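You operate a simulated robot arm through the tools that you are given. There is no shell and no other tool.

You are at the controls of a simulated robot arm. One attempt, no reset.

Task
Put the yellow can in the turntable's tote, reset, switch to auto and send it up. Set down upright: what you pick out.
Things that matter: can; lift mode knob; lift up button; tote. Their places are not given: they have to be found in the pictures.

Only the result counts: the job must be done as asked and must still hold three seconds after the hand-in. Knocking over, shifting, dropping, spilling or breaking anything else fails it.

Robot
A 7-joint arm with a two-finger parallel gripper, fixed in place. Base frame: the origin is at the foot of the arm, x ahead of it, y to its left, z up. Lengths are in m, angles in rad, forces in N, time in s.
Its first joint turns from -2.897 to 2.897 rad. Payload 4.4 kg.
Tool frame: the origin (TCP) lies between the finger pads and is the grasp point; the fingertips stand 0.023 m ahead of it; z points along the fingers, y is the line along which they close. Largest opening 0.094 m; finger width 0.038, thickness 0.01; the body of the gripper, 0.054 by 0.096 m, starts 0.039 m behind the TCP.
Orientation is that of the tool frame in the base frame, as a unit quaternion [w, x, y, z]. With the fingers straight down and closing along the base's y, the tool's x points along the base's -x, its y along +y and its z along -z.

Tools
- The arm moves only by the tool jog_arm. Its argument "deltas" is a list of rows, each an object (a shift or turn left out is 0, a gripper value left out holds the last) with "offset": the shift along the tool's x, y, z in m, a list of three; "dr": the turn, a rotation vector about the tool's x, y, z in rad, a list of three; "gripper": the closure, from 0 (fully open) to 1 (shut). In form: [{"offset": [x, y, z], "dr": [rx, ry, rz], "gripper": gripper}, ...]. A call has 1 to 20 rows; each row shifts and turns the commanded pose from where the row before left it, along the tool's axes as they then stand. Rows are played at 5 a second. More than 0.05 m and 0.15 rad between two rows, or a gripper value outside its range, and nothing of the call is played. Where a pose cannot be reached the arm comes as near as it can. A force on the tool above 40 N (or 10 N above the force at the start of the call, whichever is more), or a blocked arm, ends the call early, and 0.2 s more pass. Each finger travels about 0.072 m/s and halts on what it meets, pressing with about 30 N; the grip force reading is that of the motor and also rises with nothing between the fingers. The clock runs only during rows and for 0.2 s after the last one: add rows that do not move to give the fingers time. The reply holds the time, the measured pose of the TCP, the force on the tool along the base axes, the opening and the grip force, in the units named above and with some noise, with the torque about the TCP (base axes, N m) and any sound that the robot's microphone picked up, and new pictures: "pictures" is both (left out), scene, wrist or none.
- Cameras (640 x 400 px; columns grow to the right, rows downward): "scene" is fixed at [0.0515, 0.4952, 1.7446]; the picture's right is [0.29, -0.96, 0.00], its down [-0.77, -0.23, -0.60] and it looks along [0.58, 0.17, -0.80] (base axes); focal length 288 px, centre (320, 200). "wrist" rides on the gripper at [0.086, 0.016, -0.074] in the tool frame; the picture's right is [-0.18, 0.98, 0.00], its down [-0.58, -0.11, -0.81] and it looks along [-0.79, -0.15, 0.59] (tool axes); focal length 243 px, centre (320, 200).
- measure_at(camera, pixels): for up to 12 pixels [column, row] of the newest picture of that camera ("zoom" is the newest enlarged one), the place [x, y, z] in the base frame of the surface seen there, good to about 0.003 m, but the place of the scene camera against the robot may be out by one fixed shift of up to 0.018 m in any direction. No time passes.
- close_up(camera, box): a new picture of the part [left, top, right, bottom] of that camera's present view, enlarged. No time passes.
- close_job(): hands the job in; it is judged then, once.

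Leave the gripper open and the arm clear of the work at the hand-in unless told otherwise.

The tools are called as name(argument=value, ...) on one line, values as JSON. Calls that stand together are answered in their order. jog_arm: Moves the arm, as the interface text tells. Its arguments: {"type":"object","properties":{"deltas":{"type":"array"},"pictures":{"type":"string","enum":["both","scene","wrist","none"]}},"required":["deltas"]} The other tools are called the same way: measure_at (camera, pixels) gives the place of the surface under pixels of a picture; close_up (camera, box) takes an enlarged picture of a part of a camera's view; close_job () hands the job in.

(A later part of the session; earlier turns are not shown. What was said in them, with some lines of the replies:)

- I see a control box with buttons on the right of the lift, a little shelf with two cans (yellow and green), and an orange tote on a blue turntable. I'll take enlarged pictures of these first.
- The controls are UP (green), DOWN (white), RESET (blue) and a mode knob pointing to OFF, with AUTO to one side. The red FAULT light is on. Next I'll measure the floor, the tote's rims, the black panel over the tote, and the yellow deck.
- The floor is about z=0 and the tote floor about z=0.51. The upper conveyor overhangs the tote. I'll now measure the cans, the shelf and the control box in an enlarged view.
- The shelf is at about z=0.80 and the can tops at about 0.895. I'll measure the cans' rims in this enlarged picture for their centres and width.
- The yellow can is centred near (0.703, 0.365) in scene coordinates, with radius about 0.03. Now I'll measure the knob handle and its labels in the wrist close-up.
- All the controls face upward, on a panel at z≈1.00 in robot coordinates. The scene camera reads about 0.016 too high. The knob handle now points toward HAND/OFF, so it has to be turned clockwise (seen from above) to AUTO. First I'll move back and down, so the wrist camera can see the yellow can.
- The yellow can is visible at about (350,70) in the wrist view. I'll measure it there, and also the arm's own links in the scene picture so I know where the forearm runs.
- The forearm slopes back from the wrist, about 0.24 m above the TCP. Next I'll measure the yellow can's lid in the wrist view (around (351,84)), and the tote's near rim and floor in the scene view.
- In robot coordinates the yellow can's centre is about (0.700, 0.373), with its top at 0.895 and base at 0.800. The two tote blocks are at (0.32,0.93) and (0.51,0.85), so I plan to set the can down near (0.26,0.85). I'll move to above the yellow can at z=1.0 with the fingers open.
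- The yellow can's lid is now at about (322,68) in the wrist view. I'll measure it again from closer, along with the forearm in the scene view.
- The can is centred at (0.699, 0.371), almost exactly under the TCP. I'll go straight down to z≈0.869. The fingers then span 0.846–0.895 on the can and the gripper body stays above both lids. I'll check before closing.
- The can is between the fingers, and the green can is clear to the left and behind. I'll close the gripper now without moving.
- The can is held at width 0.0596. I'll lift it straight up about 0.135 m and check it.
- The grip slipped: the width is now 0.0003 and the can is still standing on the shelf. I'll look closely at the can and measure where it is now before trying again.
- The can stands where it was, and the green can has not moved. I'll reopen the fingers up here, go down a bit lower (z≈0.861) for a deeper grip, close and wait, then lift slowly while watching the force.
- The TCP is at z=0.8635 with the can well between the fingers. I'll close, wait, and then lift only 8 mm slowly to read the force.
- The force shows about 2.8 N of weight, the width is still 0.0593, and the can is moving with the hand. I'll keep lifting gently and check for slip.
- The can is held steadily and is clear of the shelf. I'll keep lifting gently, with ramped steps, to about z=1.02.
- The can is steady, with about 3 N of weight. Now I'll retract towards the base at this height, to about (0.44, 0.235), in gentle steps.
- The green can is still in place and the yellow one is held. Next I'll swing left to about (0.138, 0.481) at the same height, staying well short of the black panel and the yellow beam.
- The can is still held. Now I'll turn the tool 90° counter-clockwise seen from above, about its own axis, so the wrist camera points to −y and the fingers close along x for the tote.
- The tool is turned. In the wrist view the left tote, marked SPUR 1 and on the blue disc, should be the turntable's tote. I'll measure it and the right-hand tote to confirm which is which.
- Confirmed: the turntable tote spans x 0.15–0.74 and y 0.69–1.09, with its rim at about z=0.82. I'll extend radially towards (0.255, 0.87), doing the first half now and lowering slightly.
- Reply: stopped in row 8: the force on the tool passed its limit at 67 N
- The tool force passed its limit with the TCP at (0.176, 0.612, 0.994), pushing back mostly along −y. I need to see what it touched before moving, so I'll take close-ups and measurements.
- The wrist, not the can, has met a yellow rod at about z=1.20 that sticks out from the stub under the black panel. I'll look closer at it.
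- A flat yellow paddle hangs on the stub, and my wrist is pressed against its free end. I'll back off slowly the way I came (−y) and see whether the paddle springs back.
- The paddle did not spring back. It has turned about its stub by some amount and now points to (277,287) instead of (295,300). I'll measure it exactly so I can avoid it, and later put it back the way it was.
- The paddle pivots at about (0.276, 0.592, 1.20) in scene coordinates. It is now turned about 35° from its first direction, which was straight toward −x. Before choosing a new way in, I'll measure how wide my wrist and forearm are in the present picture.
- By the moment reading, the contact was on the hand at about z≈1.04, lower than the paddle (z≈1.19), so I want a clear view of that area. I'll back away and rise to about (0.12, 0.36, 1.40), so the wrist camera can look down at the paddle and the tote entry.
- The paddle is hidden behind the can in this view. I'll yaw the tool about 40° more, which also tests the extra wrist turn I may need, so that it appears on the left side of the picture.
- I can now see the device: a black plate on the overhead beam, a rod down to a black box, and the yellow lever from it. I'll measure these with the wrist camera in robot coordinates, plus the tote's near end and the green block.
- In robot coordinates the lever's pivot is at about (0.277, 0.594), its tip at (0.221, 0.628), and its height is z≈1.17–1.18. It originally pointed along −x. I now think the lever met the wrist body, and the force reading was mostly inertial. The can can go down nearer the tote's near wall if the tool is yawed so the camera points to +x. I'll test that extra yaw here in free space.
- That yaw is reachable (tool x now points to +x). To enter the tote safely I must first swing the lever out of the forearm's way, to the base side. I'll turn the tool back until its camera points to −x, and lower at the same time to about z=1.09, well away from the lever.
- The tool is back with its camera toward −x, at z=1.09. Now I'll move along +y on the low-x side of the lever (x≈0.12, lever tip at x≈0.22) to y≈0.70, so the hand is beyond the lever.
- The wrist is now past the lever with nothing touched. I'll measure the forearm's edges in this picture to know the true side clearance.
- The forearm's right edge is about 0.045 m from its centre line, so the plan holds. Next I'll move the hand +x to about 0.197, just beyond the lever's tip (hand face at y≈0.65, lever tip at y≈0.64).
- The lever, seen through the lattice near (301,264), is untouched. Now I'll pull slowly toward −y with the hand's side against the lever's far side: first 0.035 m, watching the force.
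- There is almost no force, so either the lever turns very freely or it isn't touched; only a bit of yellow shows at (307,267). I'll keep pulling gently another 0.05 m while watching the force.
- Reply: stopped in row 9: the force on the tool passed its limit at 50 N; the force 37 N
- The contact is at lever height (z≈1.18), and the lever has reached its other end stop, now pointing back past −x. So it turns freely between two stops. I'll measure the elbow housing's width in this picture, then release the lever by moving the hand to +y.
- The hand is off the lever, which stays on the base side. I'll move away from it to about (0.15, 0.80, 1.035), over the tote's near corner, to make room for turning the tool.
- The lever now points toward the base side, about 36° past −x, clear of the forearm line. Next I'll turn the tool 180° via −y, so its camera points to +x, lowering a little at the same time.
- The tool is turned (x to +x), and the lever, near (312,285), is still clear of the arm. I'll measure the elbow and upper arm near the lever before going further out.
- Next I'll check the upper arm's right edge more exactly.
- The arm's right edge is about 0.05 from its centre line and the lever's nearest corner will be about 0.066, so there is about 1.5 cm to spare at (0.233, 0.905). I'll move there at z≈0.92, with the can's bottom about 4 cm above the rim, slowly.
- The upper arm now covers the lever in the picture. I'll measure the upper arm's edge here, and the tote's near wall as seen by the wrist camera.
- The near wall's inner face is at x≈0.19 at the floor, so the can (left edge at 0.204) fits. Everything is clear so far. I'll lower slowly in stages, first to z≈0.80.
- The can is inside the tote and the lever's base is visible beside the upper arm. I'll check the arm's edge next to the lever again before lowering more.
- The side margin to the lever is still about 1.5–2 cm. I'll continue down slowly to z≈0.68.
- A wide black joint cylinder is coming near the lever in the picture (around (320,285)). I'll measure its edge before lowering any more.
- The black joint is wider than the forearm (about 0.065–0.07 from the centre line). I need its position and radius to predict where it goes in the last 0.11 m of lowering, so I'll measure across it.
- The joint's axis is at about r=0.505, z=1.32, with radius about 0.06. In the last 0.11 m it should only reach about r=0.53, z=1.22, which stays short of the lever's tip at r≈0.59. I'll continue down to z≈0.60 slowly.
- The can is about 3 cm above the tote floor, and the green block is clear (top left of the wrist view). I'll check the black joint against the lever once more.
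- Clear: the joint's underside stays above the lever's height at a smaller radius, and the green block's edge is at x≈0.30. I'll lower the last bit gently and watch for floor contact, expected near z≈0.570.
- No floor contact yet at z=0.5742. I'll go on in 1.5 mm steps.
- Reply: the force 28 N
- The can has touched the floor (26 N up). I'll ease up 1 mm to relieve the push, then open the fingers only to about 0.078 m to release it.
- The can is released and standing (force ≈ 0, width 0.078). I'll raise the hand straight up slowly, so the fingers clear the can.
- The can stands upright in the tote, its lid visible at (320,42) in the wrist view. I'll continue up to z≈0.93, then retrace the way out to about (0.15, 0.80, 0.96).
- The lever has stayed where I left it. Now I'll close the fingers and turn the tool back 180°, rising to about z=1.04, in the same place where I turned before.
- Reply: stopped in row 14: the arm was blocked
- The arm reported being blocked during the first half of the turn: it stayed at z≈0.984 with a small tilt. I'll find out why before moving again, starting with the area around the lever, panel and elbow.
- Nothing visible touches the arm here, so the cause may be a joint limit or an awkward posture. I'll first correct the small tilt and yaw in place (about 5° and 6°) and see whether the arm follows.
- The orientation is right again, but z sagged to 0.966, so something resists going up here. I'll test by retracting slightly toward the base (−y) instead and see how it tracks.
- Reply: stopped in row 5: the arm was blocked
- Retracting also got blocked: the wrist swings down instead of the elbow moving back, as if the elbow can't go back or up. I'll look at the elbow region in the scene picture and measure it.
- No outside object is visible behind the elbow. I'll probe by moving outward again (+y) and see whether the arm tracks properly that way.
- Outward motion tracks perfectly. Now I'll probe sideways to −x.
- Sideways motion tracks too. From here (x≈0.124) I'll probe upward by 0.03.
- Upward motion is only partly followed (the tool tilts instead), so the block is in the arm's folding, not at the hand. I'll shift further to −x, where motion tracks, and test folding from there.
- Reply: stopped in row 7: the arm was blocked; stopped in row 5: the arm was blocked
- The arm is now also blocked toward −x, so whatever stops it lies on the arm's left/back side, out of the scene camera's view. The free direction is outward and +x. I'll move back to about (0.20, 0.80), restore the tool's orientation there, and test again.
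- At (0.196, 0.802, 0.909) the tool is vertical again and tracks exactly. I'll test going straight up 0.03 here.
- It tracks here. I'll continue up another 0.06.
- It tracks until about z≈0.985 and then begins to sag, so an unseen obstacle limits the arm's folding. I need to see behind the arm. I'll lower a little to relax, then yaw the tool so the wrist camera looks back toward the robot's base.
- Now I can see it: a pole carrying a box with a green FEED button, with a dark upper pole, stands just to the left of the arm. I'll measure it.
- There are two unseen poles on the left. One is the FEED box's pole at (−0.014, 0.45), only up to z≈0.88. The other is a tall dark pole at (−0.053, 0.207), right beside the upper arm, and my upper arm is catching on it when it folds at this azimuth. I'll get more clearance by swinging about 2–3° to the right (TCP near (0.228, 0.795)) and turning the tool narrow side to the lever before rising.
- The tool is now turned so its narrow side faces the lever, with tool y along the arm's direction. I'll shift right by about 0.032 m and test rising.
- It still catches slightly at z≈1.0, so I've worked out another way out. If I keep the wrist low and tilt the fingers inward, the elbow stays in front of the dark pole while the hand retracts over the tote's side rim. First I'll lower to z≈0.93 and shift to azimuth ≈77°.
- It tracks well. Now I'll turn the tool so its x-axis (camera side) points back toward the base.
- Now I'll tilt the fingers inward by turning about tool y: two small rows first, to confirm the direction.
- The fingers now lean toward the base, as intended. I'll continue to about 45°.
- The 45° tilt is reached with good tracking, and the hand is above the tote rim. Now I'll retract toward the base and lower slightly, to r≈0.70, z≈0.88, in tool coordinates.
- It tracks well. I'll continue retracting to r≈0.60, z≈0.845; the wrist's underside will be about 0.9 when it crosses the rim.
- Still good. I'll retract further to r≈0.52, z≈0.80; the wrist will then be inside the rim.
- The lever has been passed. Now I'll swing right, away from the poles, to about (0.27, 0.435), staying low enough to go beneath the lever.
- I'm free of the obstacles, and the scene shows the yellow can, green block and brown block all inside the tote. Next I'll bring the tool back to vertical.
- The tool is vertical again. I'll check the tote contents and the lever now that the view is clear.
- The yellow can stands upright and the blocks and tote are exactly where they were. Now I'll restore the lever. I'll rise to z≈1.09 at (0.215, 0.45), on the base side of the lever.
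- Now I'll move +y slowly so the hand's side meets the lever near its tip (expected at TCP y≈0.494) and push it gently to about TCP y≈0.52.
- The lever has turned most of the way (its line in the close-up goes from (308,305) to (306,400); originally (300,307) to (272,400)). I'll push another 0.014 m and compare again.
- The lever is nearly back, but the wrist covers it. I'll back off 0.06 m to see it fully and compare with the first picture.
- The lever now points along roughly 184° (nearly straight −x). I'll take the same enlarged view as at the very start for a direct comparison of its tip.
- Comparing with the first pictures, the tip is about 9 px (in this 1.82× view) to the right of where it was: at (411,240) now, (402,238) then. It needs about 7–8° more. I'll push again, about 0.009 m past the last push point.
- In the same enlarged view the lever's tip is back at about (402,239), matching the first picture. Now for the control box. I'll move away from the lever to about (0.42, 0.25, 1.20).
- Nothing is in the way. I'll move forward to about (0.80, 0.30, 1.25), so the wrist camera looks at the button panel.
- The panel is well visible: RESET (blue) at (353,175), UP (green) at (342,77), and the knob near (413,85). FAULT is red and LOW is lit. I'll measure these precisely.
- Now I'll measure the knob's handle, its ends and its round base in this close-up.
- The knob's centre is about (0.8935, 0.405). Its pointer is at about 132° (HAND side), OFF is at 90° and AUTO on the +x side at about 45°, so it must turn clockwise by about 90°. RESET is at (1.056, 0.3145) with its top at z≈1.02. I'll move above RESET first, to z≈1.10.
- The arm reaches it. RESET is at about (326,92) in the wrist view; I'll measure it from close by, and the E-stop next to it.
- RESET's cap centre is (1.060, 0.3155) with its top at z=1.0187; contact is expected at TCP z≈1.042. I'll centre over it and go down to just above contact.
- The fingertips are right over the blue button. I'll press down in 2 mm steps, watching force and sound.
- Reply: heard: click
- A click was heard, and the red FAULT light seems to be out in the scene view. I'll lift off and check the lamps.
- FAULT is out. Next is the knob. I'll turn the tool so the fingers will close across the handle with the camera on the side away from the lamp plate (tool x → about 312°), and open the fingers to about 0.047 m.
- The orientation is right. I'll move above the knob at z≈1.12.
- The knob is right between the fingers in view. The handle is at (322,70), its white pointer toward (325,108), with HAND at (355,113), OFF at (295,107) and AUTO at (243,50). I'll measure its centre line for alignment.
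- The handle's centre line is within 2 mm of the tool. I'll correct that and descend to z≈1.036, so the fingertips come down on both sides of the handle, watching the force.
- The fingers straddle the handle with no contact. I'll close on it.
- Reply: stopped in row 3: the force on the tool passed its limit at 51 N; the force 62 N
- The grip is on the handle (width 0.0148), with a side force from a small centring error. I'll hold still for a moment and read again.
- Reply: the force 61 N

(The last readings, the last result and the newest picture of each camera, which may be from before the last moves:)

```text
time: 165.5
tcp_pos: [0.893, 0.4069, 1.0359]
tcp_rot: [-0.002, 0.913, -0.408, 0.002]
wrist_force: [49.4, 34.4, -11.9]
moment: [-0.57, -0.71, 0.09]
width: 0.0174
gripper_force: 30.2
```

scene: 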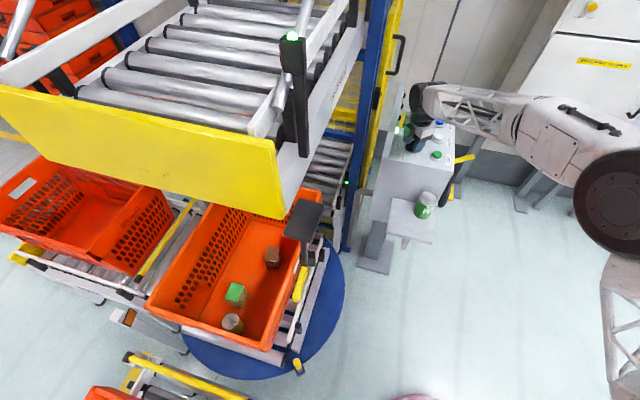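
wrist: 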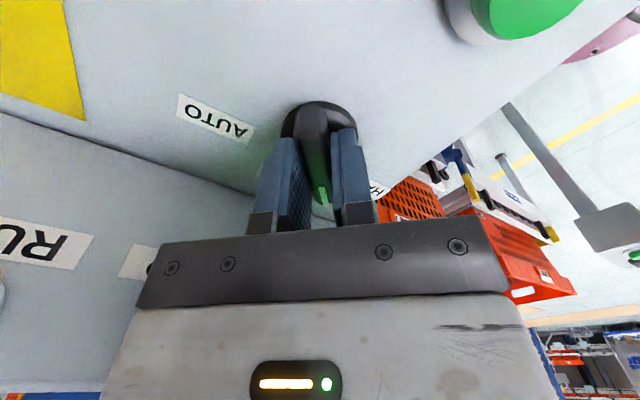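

A side force of about 60 N remains toward +x+y, meaning the tool should shift that way. I'll ease 2 mm in that direction (tool −y) and read again.

jog_arm(deltas=[{"offset": [0, -0.001, 0]}, {"offset": [0, -0.001, 0]}, {}], pictures="wrist")

```text
time: 166.3
tcp_pos: [0.8949, 0.4076, 1.0346]
tcp_rot: [-0.003, 0.913, -0.407, 0.001]
wrist_force: [37.9, 27.6, -4.5]
moment: [-0.34, 0.02, 0.1]
width: 0.0137
gripper_force: 45.2
```

wrist: 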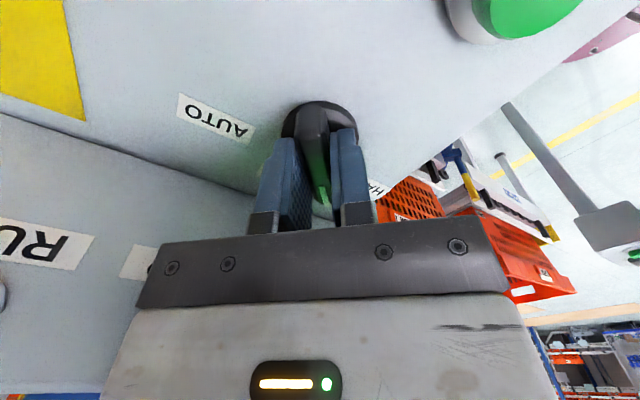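

The side force drops as I shift. I'll shift 3 mm more.

jog_arm(deltas=[{"offset": [0, -0.0015, 0]}, {"offset": [0, -0.0015, 0]}, {}], pictures="none")

```text
time: 167.1
tcp_pos: [0.8949, 0.4065, 1.0356]
tcp_rot: [0.0, 0.913, -0.408, -0.001]
wrist_force: [-18.0, -6.1, 5.5]
moment: [-0.26, -0.33, 0.06]
width: 0.0137
gripper_force: 45.0
stopped in row 3: the force on the tool passed its limit at 62 N (the readings are from after the stop); the commanded pose is now the measured one
```

The force passed through zero. I'll hold and read once more before turning.

jog_arm(deltas=[{}, {}], pictures="none")

```text
time: 167.7
tcp_pos: [0.8947, 0.4072, 1.0348]
tcp_rot: [0.0, 0.913, -0.408, -0.001]
wrist_force: [-31.4, -11.8, 10.4]
moment: [-0.41, -0.25, 0.05]
width: 0.0141
gripper_force: 45.1
```

The stiff grip makes small misalignments costly. I'll loosen to about 0.019 m, so the fingers just bracket the 0.014 m handle, then turn with the bracketed fingers.

jog_arm(deltas=[{"gripper": 0.8}, {"gripper": 0.8}, {"gripper": 0.8}], pictures="wrist")

```text
time: 168.5
tcp_pos: [0.895, 0.4081, 1.035]
tcp_rot: [0.001, 0.913, -0.407, -0.001]
wrist_force: [0.5, -0.9, 0.2]
moment: [0.0, 0.01, 0.01]
width: 0.0189
gripper_force: 0.1
```

wrist: 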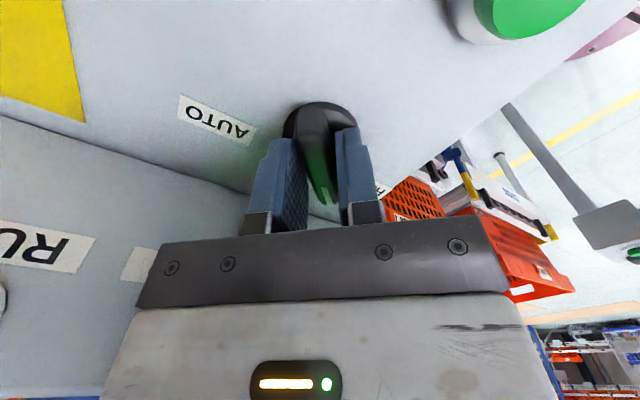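

Forces are zero, and the handle sits about 2–3 mm toward the right finger. I'll centre the tool on the knob and then start turning clockwise (dr z positive) in small steps.

jog_arm(deltas=[{"offset": [0.0012, 0.0026, 0]}, {}, {"dr": [0, 0, 0.06]}, {"dr": [0, 0, 0.08]}, {"dr": [0, 0, 0.08]}, {"dr": [0, 0, 0.08]}, {"dr": [0, 0, 0.08]}, {}], pictures="wrist")

```text
time: 170.3
tcp_pos: [0.8935, 0.4044, 1.0349]
tcp_rot: [0.0, 0.82, -0.573, -0.001]
wrist_force: [0.3, -0.5, -0.1]
moment: [0.02, 0.0, 0.0]
width: 0.0189
gripper_force: 0.3
```

wrist: 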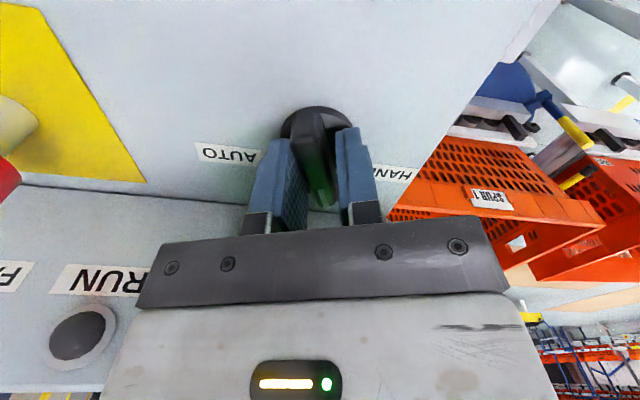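

The handle follows the fingers (no force), now turned about 22°. I'll continue turning.

jog_arm(deltas=[{"dr": [0, 0, 0.08]}, {"dr": [0, 0, 0.08]}, {"dr": [0, 0, 0.08]}, {"dr": [0, 0, 0.08]}, {"dr": [0, 0, 0.08]}, {"dr": [0, 0, 0.08]}, {"dr": [0, 0, 0.08]}, {"dr": [0, 0, 0.08]}, {}], pictures="both")

```text
time: 172.3
tcp_pos: [0.8935, 0.4056, 1.0362]
tcp_rot: [0.0, -0.597, 0.802, 0.001]
wrist_force: [1.9, -1.6, 1.3]
moment: [-0.03, -0.05, 0.06]
width: 0.0195
gripper_force: 1.3
```

scene: 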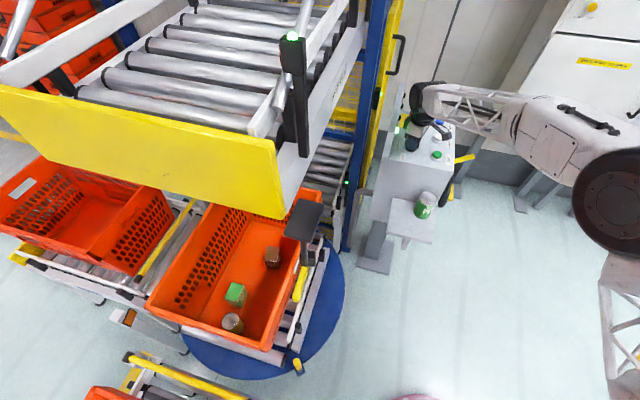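
wrist: 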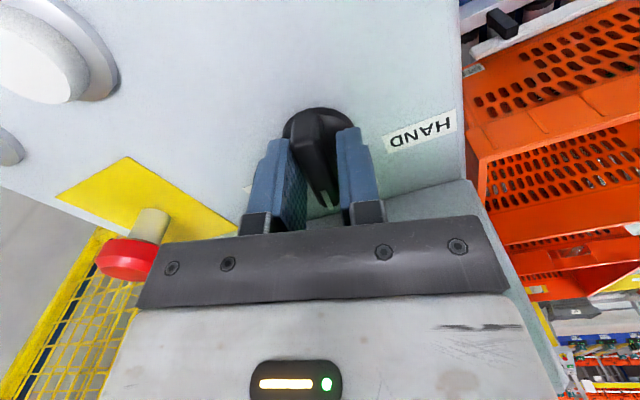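

It has turned about 59° so far and is still following with little torque. I'll continue to about 95° in total.

jog_arm(deltas=[{"dr": [0, 0, 0.08]}, {"dr": [0, 0, 0.08]}, {"dr": [0, 0, 0.08]}, {"dr": [0, 0, 0.08]}, {"dr": [0, 0, 0.08]}, {"dr": [0, 0, 0.08]}, {"dr": [0, 0, 0.08]}, {}], pictures="both")

```text
time: 174.1
tcp_pos: [0.8925, 0.4051, 1.0349]
tcp_rot: [-0.002, -0.354, 0.935, 0.001]
wrist_force: [0.1, 0.0, 0.6]
moment: [0.01, -0.01, 0.0]
width: 0.0186
gripper_force: 0.1
```

scene: 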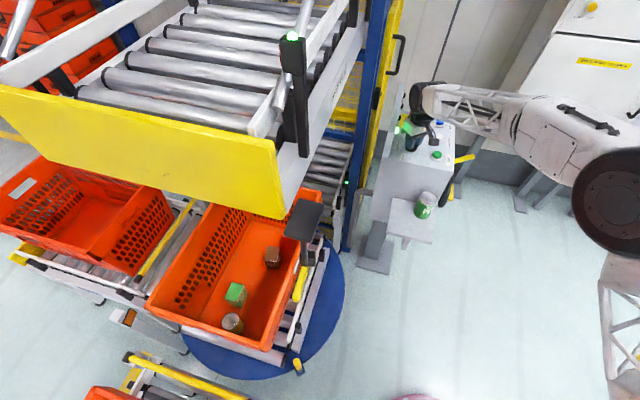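
wrist: 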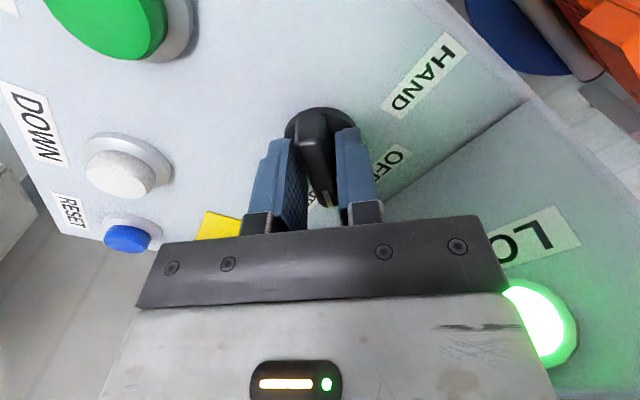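

It has turned about 90°, with the handle now pointing toward AUTO. I'll turn a touch more (0.1 rad) to feel whether the stop is reached.

jog_arm(deltas=[{"dr": [0, 0, 0.05]}, {"dr": [0, 0, 0.05]}, {}], pictures="none")

```text
time: 174.9
tcp_pos: [0.8926, 0.4042, 1.0355]
tcp_rot: [-0.001, -0.306, 0.952, 0.0]
wrist_force: [-5.3, 2.5, -0.6]
moment: [-0.03, 0.01, 0.11]
width: 0.021
gripper_force: 2.9
```

There is a little torque and the fingers are being spread, so it is at a stop or detent. I'll turn back slightly, open the fingers, and lift to look.

jog_arm(deltas=[{"dr": [0, 0, -0.08]}, {"gripper": 0.65}, {"gripper": 0.5}, {"gripper": 0.5}, {"offset": [0, 0, -0.015]}, {"offset": [0, 0, -0.03]}, {"offset": [0, 0, -0.035]}, {"offset": [0, 0, -0.03]}, {}], pictures="both")

close_up(camera="wrist", box=[220, 0, 480, 170])

```text
time: 176.9
tcp_pos: [0.8941, 0.4058, 1.1437]
tcp_rot: [-0.001, -0.344, 0.939, 0.001]
wrist_force: [-0.2, 0.6, 0.2]
moment: [-0.03, 0.02, -0.03]
width: 0.047
gripper_force: 0.1
```

scene: 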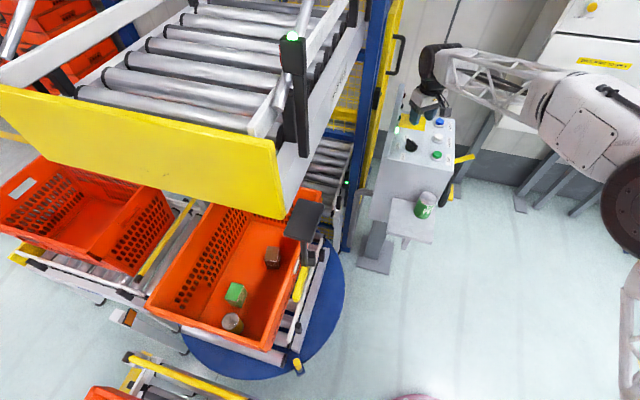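
wrist: 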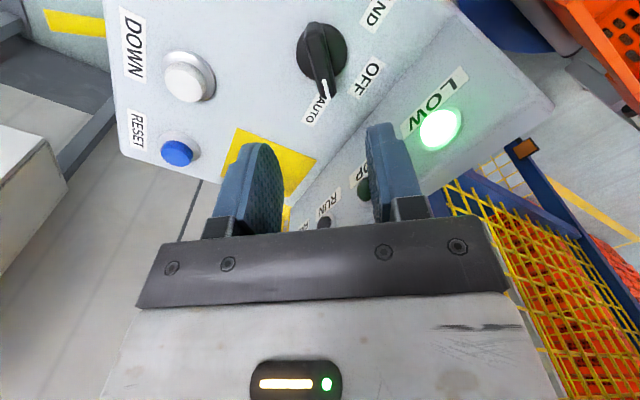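

```text
2.35 times, centred on (350, 85) of wrist
```

zoom: 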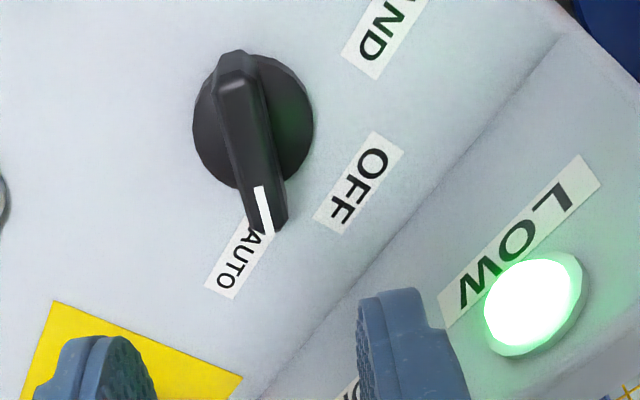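

The pointer now lies at the AUTO label. I'll measure the handle's angle to be sure.

measure_at(camera="zoom", pixels=[[265, 215], [258, 190], [250, 150], [243, 115], [237, 85], [240, 265], [360, 180], [370, 45], [240, 130], [262, 150]])

```text
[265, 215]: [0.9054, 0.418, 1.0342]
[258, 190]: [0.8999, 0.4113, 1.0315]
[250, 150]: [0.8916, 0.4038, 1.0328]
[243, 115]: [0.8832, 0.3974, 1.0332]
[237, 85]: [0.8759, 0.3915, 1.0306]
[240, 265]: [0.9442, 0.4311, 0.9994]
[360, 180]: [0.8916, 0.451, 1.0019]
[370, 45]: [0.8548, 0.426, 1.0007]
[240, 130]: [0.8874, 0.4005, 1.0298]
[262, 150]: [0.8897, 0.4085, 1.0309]
```

The handle is at 42°, turned 89° from HAND to AUTO. Next is UP at (0.871, 0.3135). I'll close the fingers and move above it at z≈1.10.

jog_arm(deltas=[{"gripper": 1.0, "offset": [0.01, -0.007, 0]}, {"offset": [0.02, -0.0145, 0.008]}, {"offset": [0.022, -0.016, 0.012]}, {"offset": [0.0172, -0.012, 0.012]}, {"offset": [0.008, -0.0061, 0.008]}, {}], pictures="both")

```text
time: 178.3
tcp_pos: [0.8701, 0.311, 1.1046]
tcp_rot: [-0.001, -0.344, 0.939, 0.001]
wrist_force: [-0.4, 0.6, -1.1]
moment: [0.0, 0.01, 0.01]
width: 0.0
gripper_force: 29.8
```

scene: 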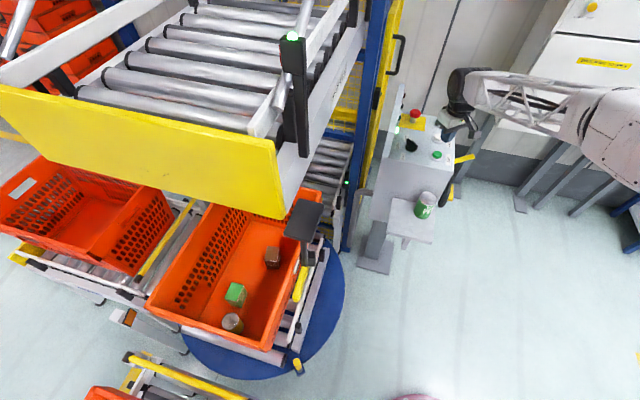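
wrist: 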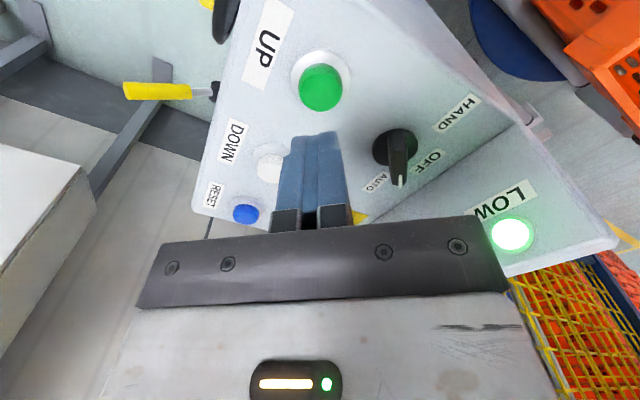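

UP is at (320,87) in the wrist view. I'll measure its cap for centring.

measure_at(camera="wrist", pixels=[[320, 90], [301, 90], [340, 90], [320, 70], [321, 107], [310, 80], [332, 100]])

```text
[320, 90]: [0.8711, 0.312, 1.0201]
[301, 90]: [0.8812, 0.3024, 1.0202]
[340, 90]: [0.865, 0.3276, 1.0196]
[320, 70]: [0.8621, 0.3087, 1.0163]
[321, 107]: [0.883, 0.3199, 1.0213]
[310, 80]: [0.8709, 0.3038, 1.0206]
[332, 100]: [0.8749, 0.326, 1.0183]
```

UP's centre is about (0.8725, 0.3145) with its top at z=1.020. I'll centre and go down to just above it.

jog_arm(deltas=[{"offset": [-0.0041, 0.0011, 0.01]}, {"offset": [0, 0, 0.018]}, {"offset": [0, 0, 0.016]}, {"offset": [0, 0, 0.0105]}, {}], pictures="wrist")

```text
time: 179.5
tcp_pos: [0.8729, 0.317, 1.0512]
tcp_rot: [-0.001, -0.345, 0.939, 0.0]
wrist_force: [0.4, 0.4, 1.0]
moment: [0.02, 0.06, 0.0]
width: 0.0
gripper_force: 30.3
```

wrist: 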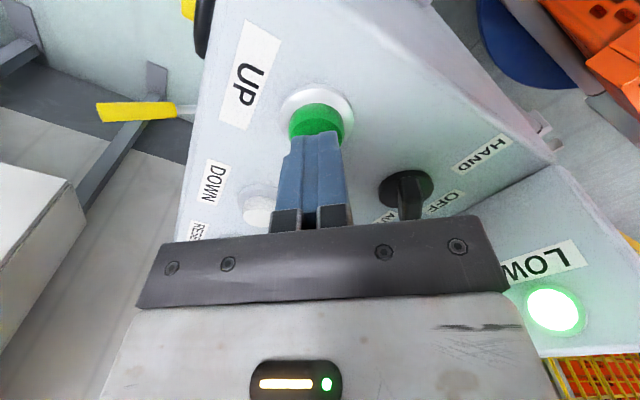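

The fingertips are over the green UP button. I'll press in 2 mm steps, listening for the click.

jog_arm(deltas=[{"offset": [0, 0, 0.003]}, {"offset": [0, 0, 0.002]}, {"offset": [0, 0, 0.002]}, {"offset": [0, 0, 0.002]}, {"offset": [0, 0, 0.002]}, {"offset": [0, 0, 0.001]}, {}], pictures="both")

```text
time: 181.1
tcp_pos: [0.8721, 0.3177, 1.0392]
tcp_rot: [-0.001, -0.346, 0.938, 0.0]
wrist_force: [0.9, -2.3, 4.4]
moment: [-0.04, -0.05, -0.02]
width: 0.0
gripper_force: 30.5
```

scene: 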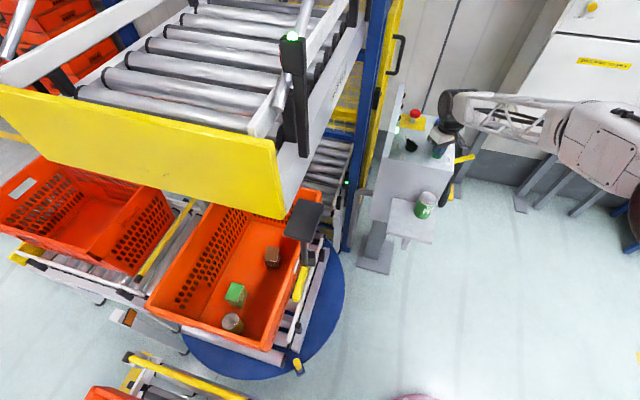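
wrist: 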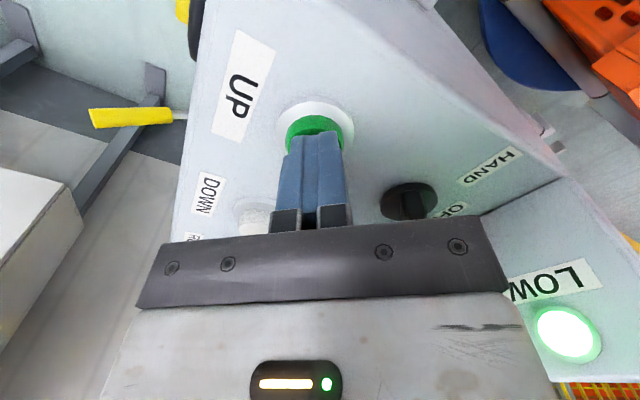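

No click yet (4.4 N). I'll press a few millimetres deeper.

jog_arm(deltas=[{"offset": [0, 0, 0.001]}, {"offset": [0, 0, 0.001]}, {"offset": [0, 0, 0.001]}, {}, {}], pictures="both")

```text
time: 182.3
tcp_pos: [0.8726, 0.3176, 1.0364]
tcp_rot: [-0.002, -0.345, 0.939, 0.0]
wrist_force: [1.2, 2.3, 4.8]
moment: [0.06, -0.06, -0.01]
width: 0.0
gripper_force: 29.8
heard: click
```

scene: 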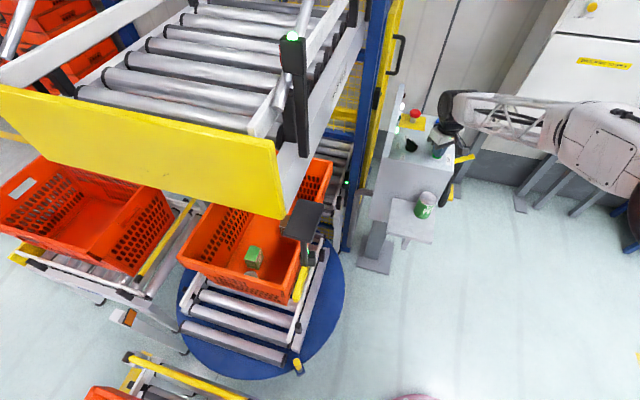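
wrist: 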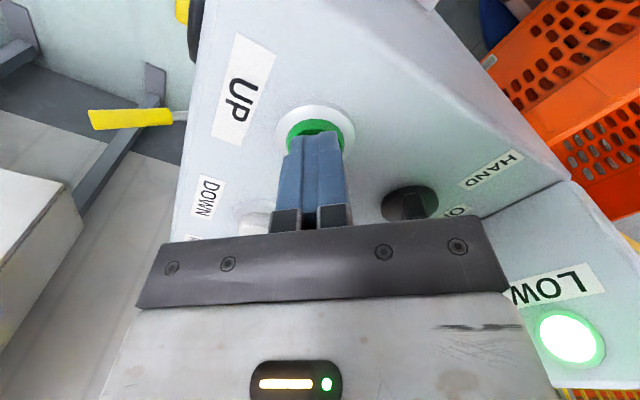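

A click was heard and the tote is rolling toward the lift. I'll release the button, lift clear and watch.

jog_arm(deltas=[{"offset": [0, 0, -0.01]}, {"offset": [0, 0, -0.02]}, {"offset": [0, 0, -0.03]}, {"offset": [0, 0, -0.03]}, {"offset": [0, 0, -0.03]}, {"offset": [0, 0, -0.03]}, {}, {}], pictures="both")

```text
time: 184.1
tcp_pos: [0.8737, 0.3153, 1.1845]
tcp_rot: [-0.002, -0.344, 0.939, 0.001]
wrist_force: [-0.3, 0.3, -0.4]
moment: [-0.01, 0.04, -0.02]
width: 0.0004
gripper_force: 30.3
```

scene: 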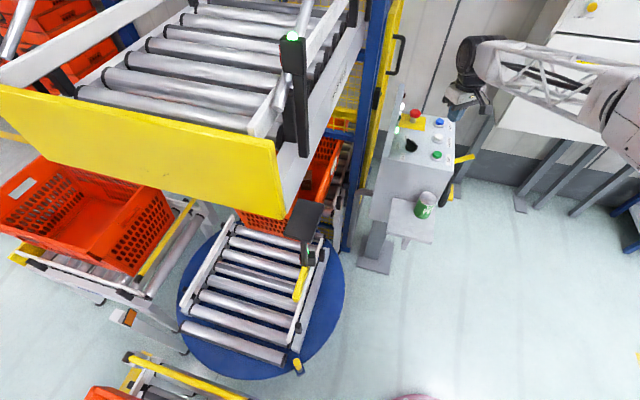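
wrist: 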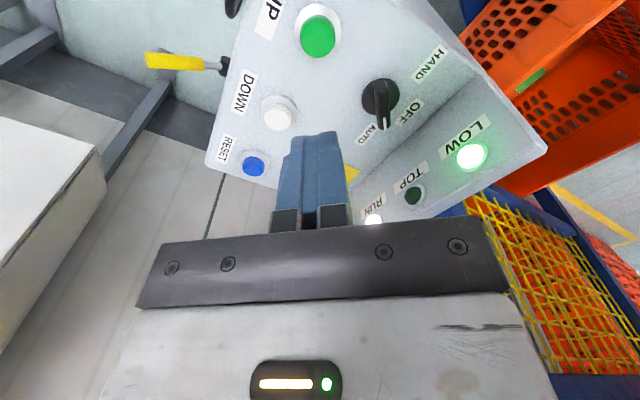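

The RUN lamp is lit and the tote is going into the lift. I'll retract the arm clear of the panel, open the gripper, and wait for the cycle to finish.

jog_arm(deltas=[{"offset": [0.015, 0.005, -0.01]}, {"offset": [0.03, 0.01, -0.01]}, {"offset": [0.036, 0.012, -0.01]}, {"offset": [0.036, 0.012, -0.01]}, {"offset": [0.036, 0.012, -0.01]}, {"offset": [0.036, 0.012, -0.005]}, {"offset": [0.036, 0.012, 0], "gripper": 0.5}, {"offset": [0.025, 0.008, 0], "gripper": 0.0}, {"offset": [0.01, 0.003, 0], "gripper": 0.0}, {}, {}, {}, {}, {}, {}, {}], pictures="both")

```text
time: 187.5
tcp_pos: [0.6199, 0.2134, 1.2405]
tcp_rot: [-0.001, -0.345, 0.939, 0.001]
wrist_force: [0.4, 0.1, -0.3]
moment: [0.0, 0.03, 0.0]
width: 0.094
gripper_force: 0.1
```

scene: 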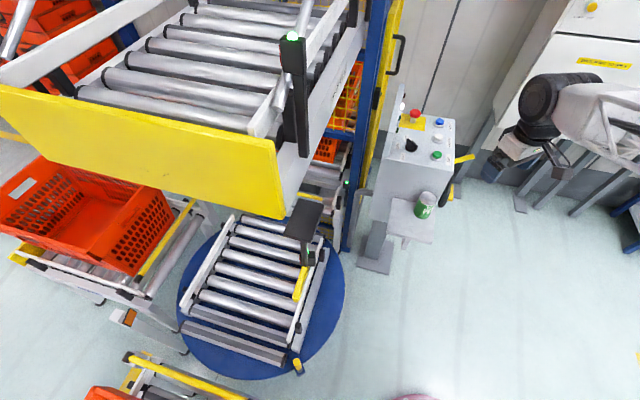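
wrist: 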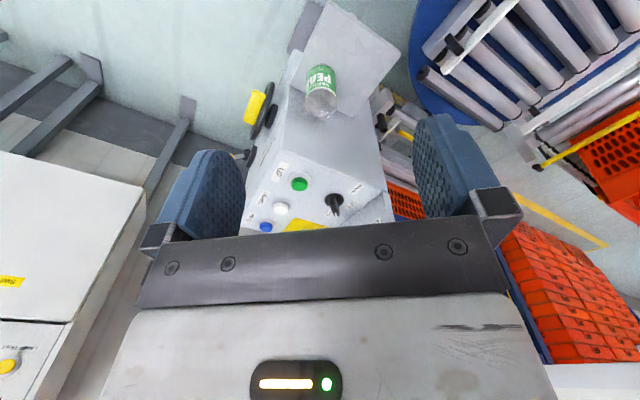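

The tote is in the lift. I'll wait and watch it rise.

jog_arm(deltas=[{}, {}, {}, {}, {}, {}, {}, {}, {}, {}, {}, {}, {}, {}, {}, {}, {}, {}, {}, {}], pictures="both")

```text
time: 191.7
tcp_pos: [0.619, 0.2149, 1.2403]
tcp_rot: [-0.001, -0.344, 0.939, 0.0]
wrist_force: [-0.4, 0.0, -0.2]
moment: [0.0, 0.0, -0.01]
width: 0.0942
gripper_force: 0.1
```

scene: 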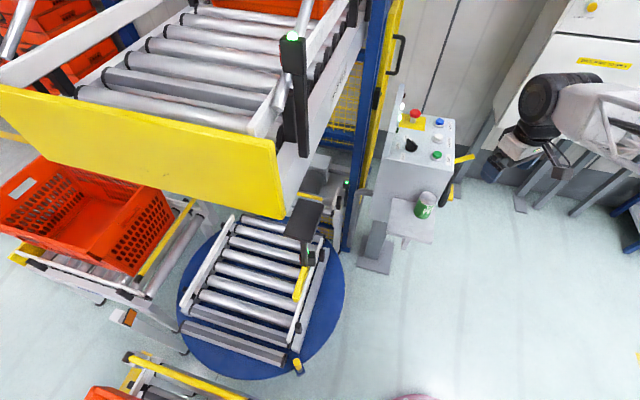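
wrist: 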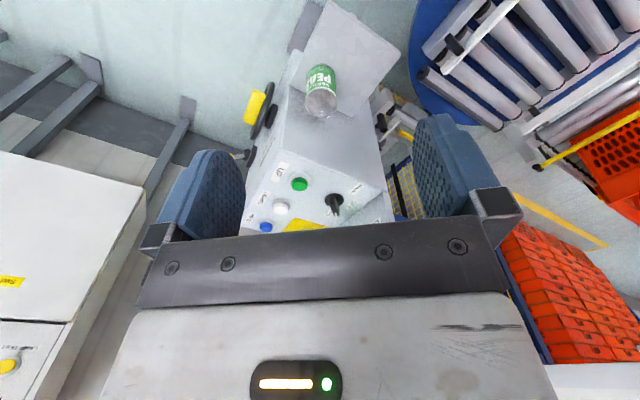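

The tote has risen and is coming out onto the upper roller deck (orange at the top, near (285,8)). I'll wait for it to finish.

jog_arm(deltas=[{}, {}, {}, {}, {}, {}, {}, {}, {}, {}, {}, {}, {}, {}, {}, {}, {}, {}, {}, {}], pictures="both")

close_up(camera="scene", box=[80, 0, 400, 200])

```text
time: 195.9
tcp_pos: [0.6202, 0.2144, 1.2398]
tcp_rot: [-0.001, -0.344, 0.939, 0.0]
wrist_force: [-0.1, 0.6, -0.2]
moment: [-0.01, 0.04, 0.02]
width: 0.094
gripper_force: 0.1
```

scene: 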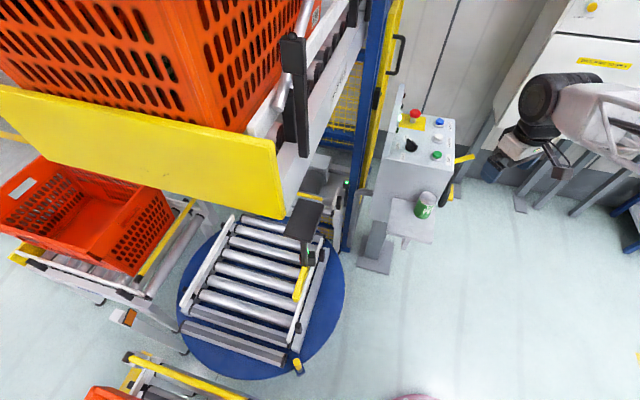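
wrist: 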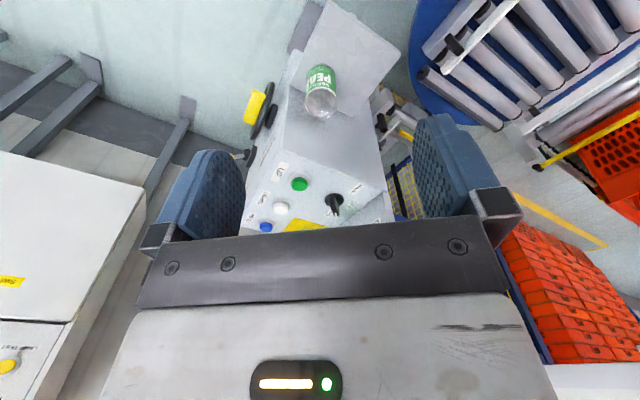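

```text
2.00 times, centred on (240, 100) of scene
```

zoom: 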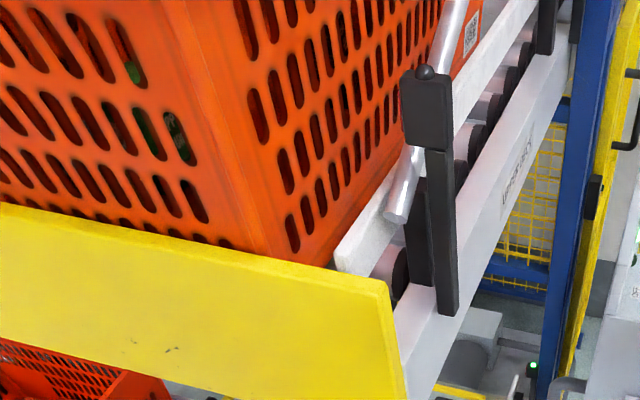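

The tote now sits against the yellow stop on the upper deck. I'll wait a little more, then check the lamps and that nothing else has moved.

jog_arm(deltas=[{}, {}, {}, {}, {}, {}, {}, {}, {}, {}], pictures="both")

close_up(camera="scene", box=[360, 80, 480, 280])

close_up(camera="scene", box=[80, 0, 400, 200])

close_up(camera="scene", box=[240, 170, 360, 290])

```text
time: 198.1
tcp_pos: [0.62, 0.2152, 1.2405]
tcp_rot: [-0.001, -0.345, 0.939, 0.0]
wrist_force: [0.5, 0.6, -0.6]
moment: [0.02, -0.02, -0.02]
width: 0.094
gripper_force: 0.1
```

scene: 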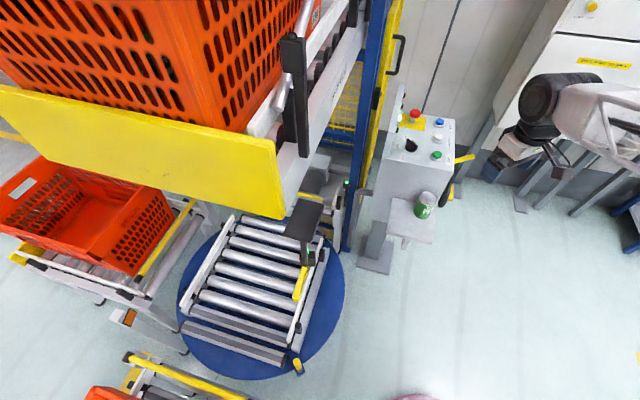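
wrist: 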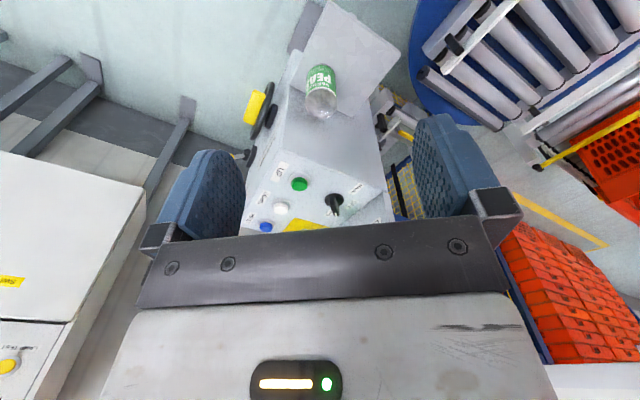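

```text
2.00 times, centred on (420, 180) of scene
```

zoom: 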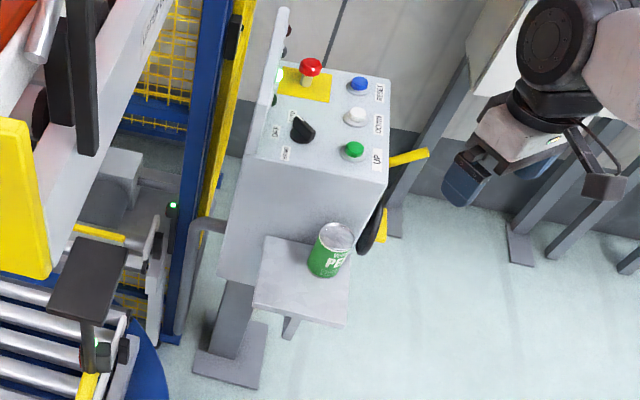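

```text
2.00 times, centred on (240, 100) of scene
```

zoom: 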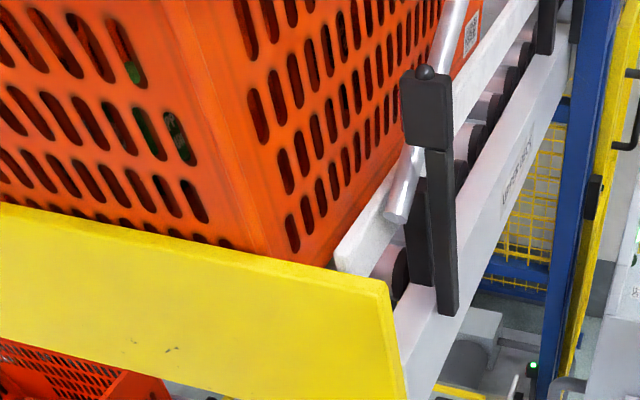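

```text
3.33 times, centred on (300, 230) of scene
```

zoom: 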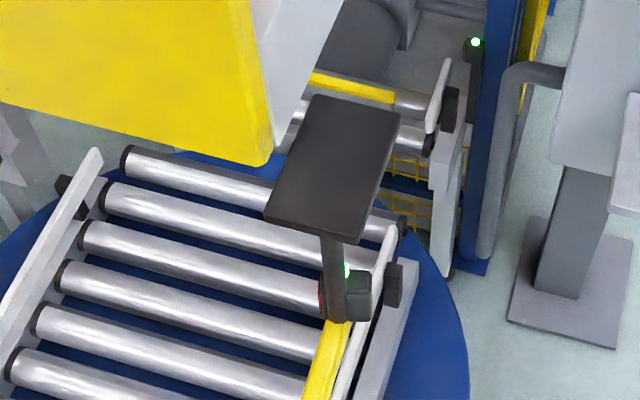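

The tote rests on the upper deck and hasn't moved between the last two pictures. The green can is untouched, the lever is back in its original direction, the knob is on AUTO and FAULT is off. The gripper is open and the arm is clear, so I'll hand the job in.

close_job()

```text
The job is handed in.
```

I handed the job in. The yellow can is in the turntable's tote, and the tote went up and stopped on the upper deck.

- **Can:** The first lift slipped and the can stayed standing on the shelf; the second held. I set the can down upright in the tote and saw it standing there before the tote moved. After the ride I could no longer see into the tote, so I couldn't check that it is still upright.
- **Reset:** I pressed RESET, heard a click, and the FAULT lamp went out.
- **Auto:** I turned the knob about 89° from HAND to AUTO. The pointer lines up with the AUTO label.
- **Up:** I pressed UP and heard a click. The RUN lamp came on, and the tote rolled into the lift, rose and came to rest against the yellow stop.

**Yellow lever moved:** On the way to the tote, the wrist knocked the small yellow lever under the black plate by the tote and turned it about 35°. To get the can in I then swung it to its other stop. Afterwards I pushed it back, and in the pictures its tip is within a degree or two of where it started. If moving it at all counts as shifting something, that is the weak point of this attempt.

**Pole contact:** On the way out, the upper arm also caught on something out of view, most likely a dark pole beside the robot. It stopped several moves before I found another way out. I saw no sign that the pole moved.

The green can, both blocks and the tote were where they started when I last checked before the lift. At hand-in the gripper was open and the arm was clear.
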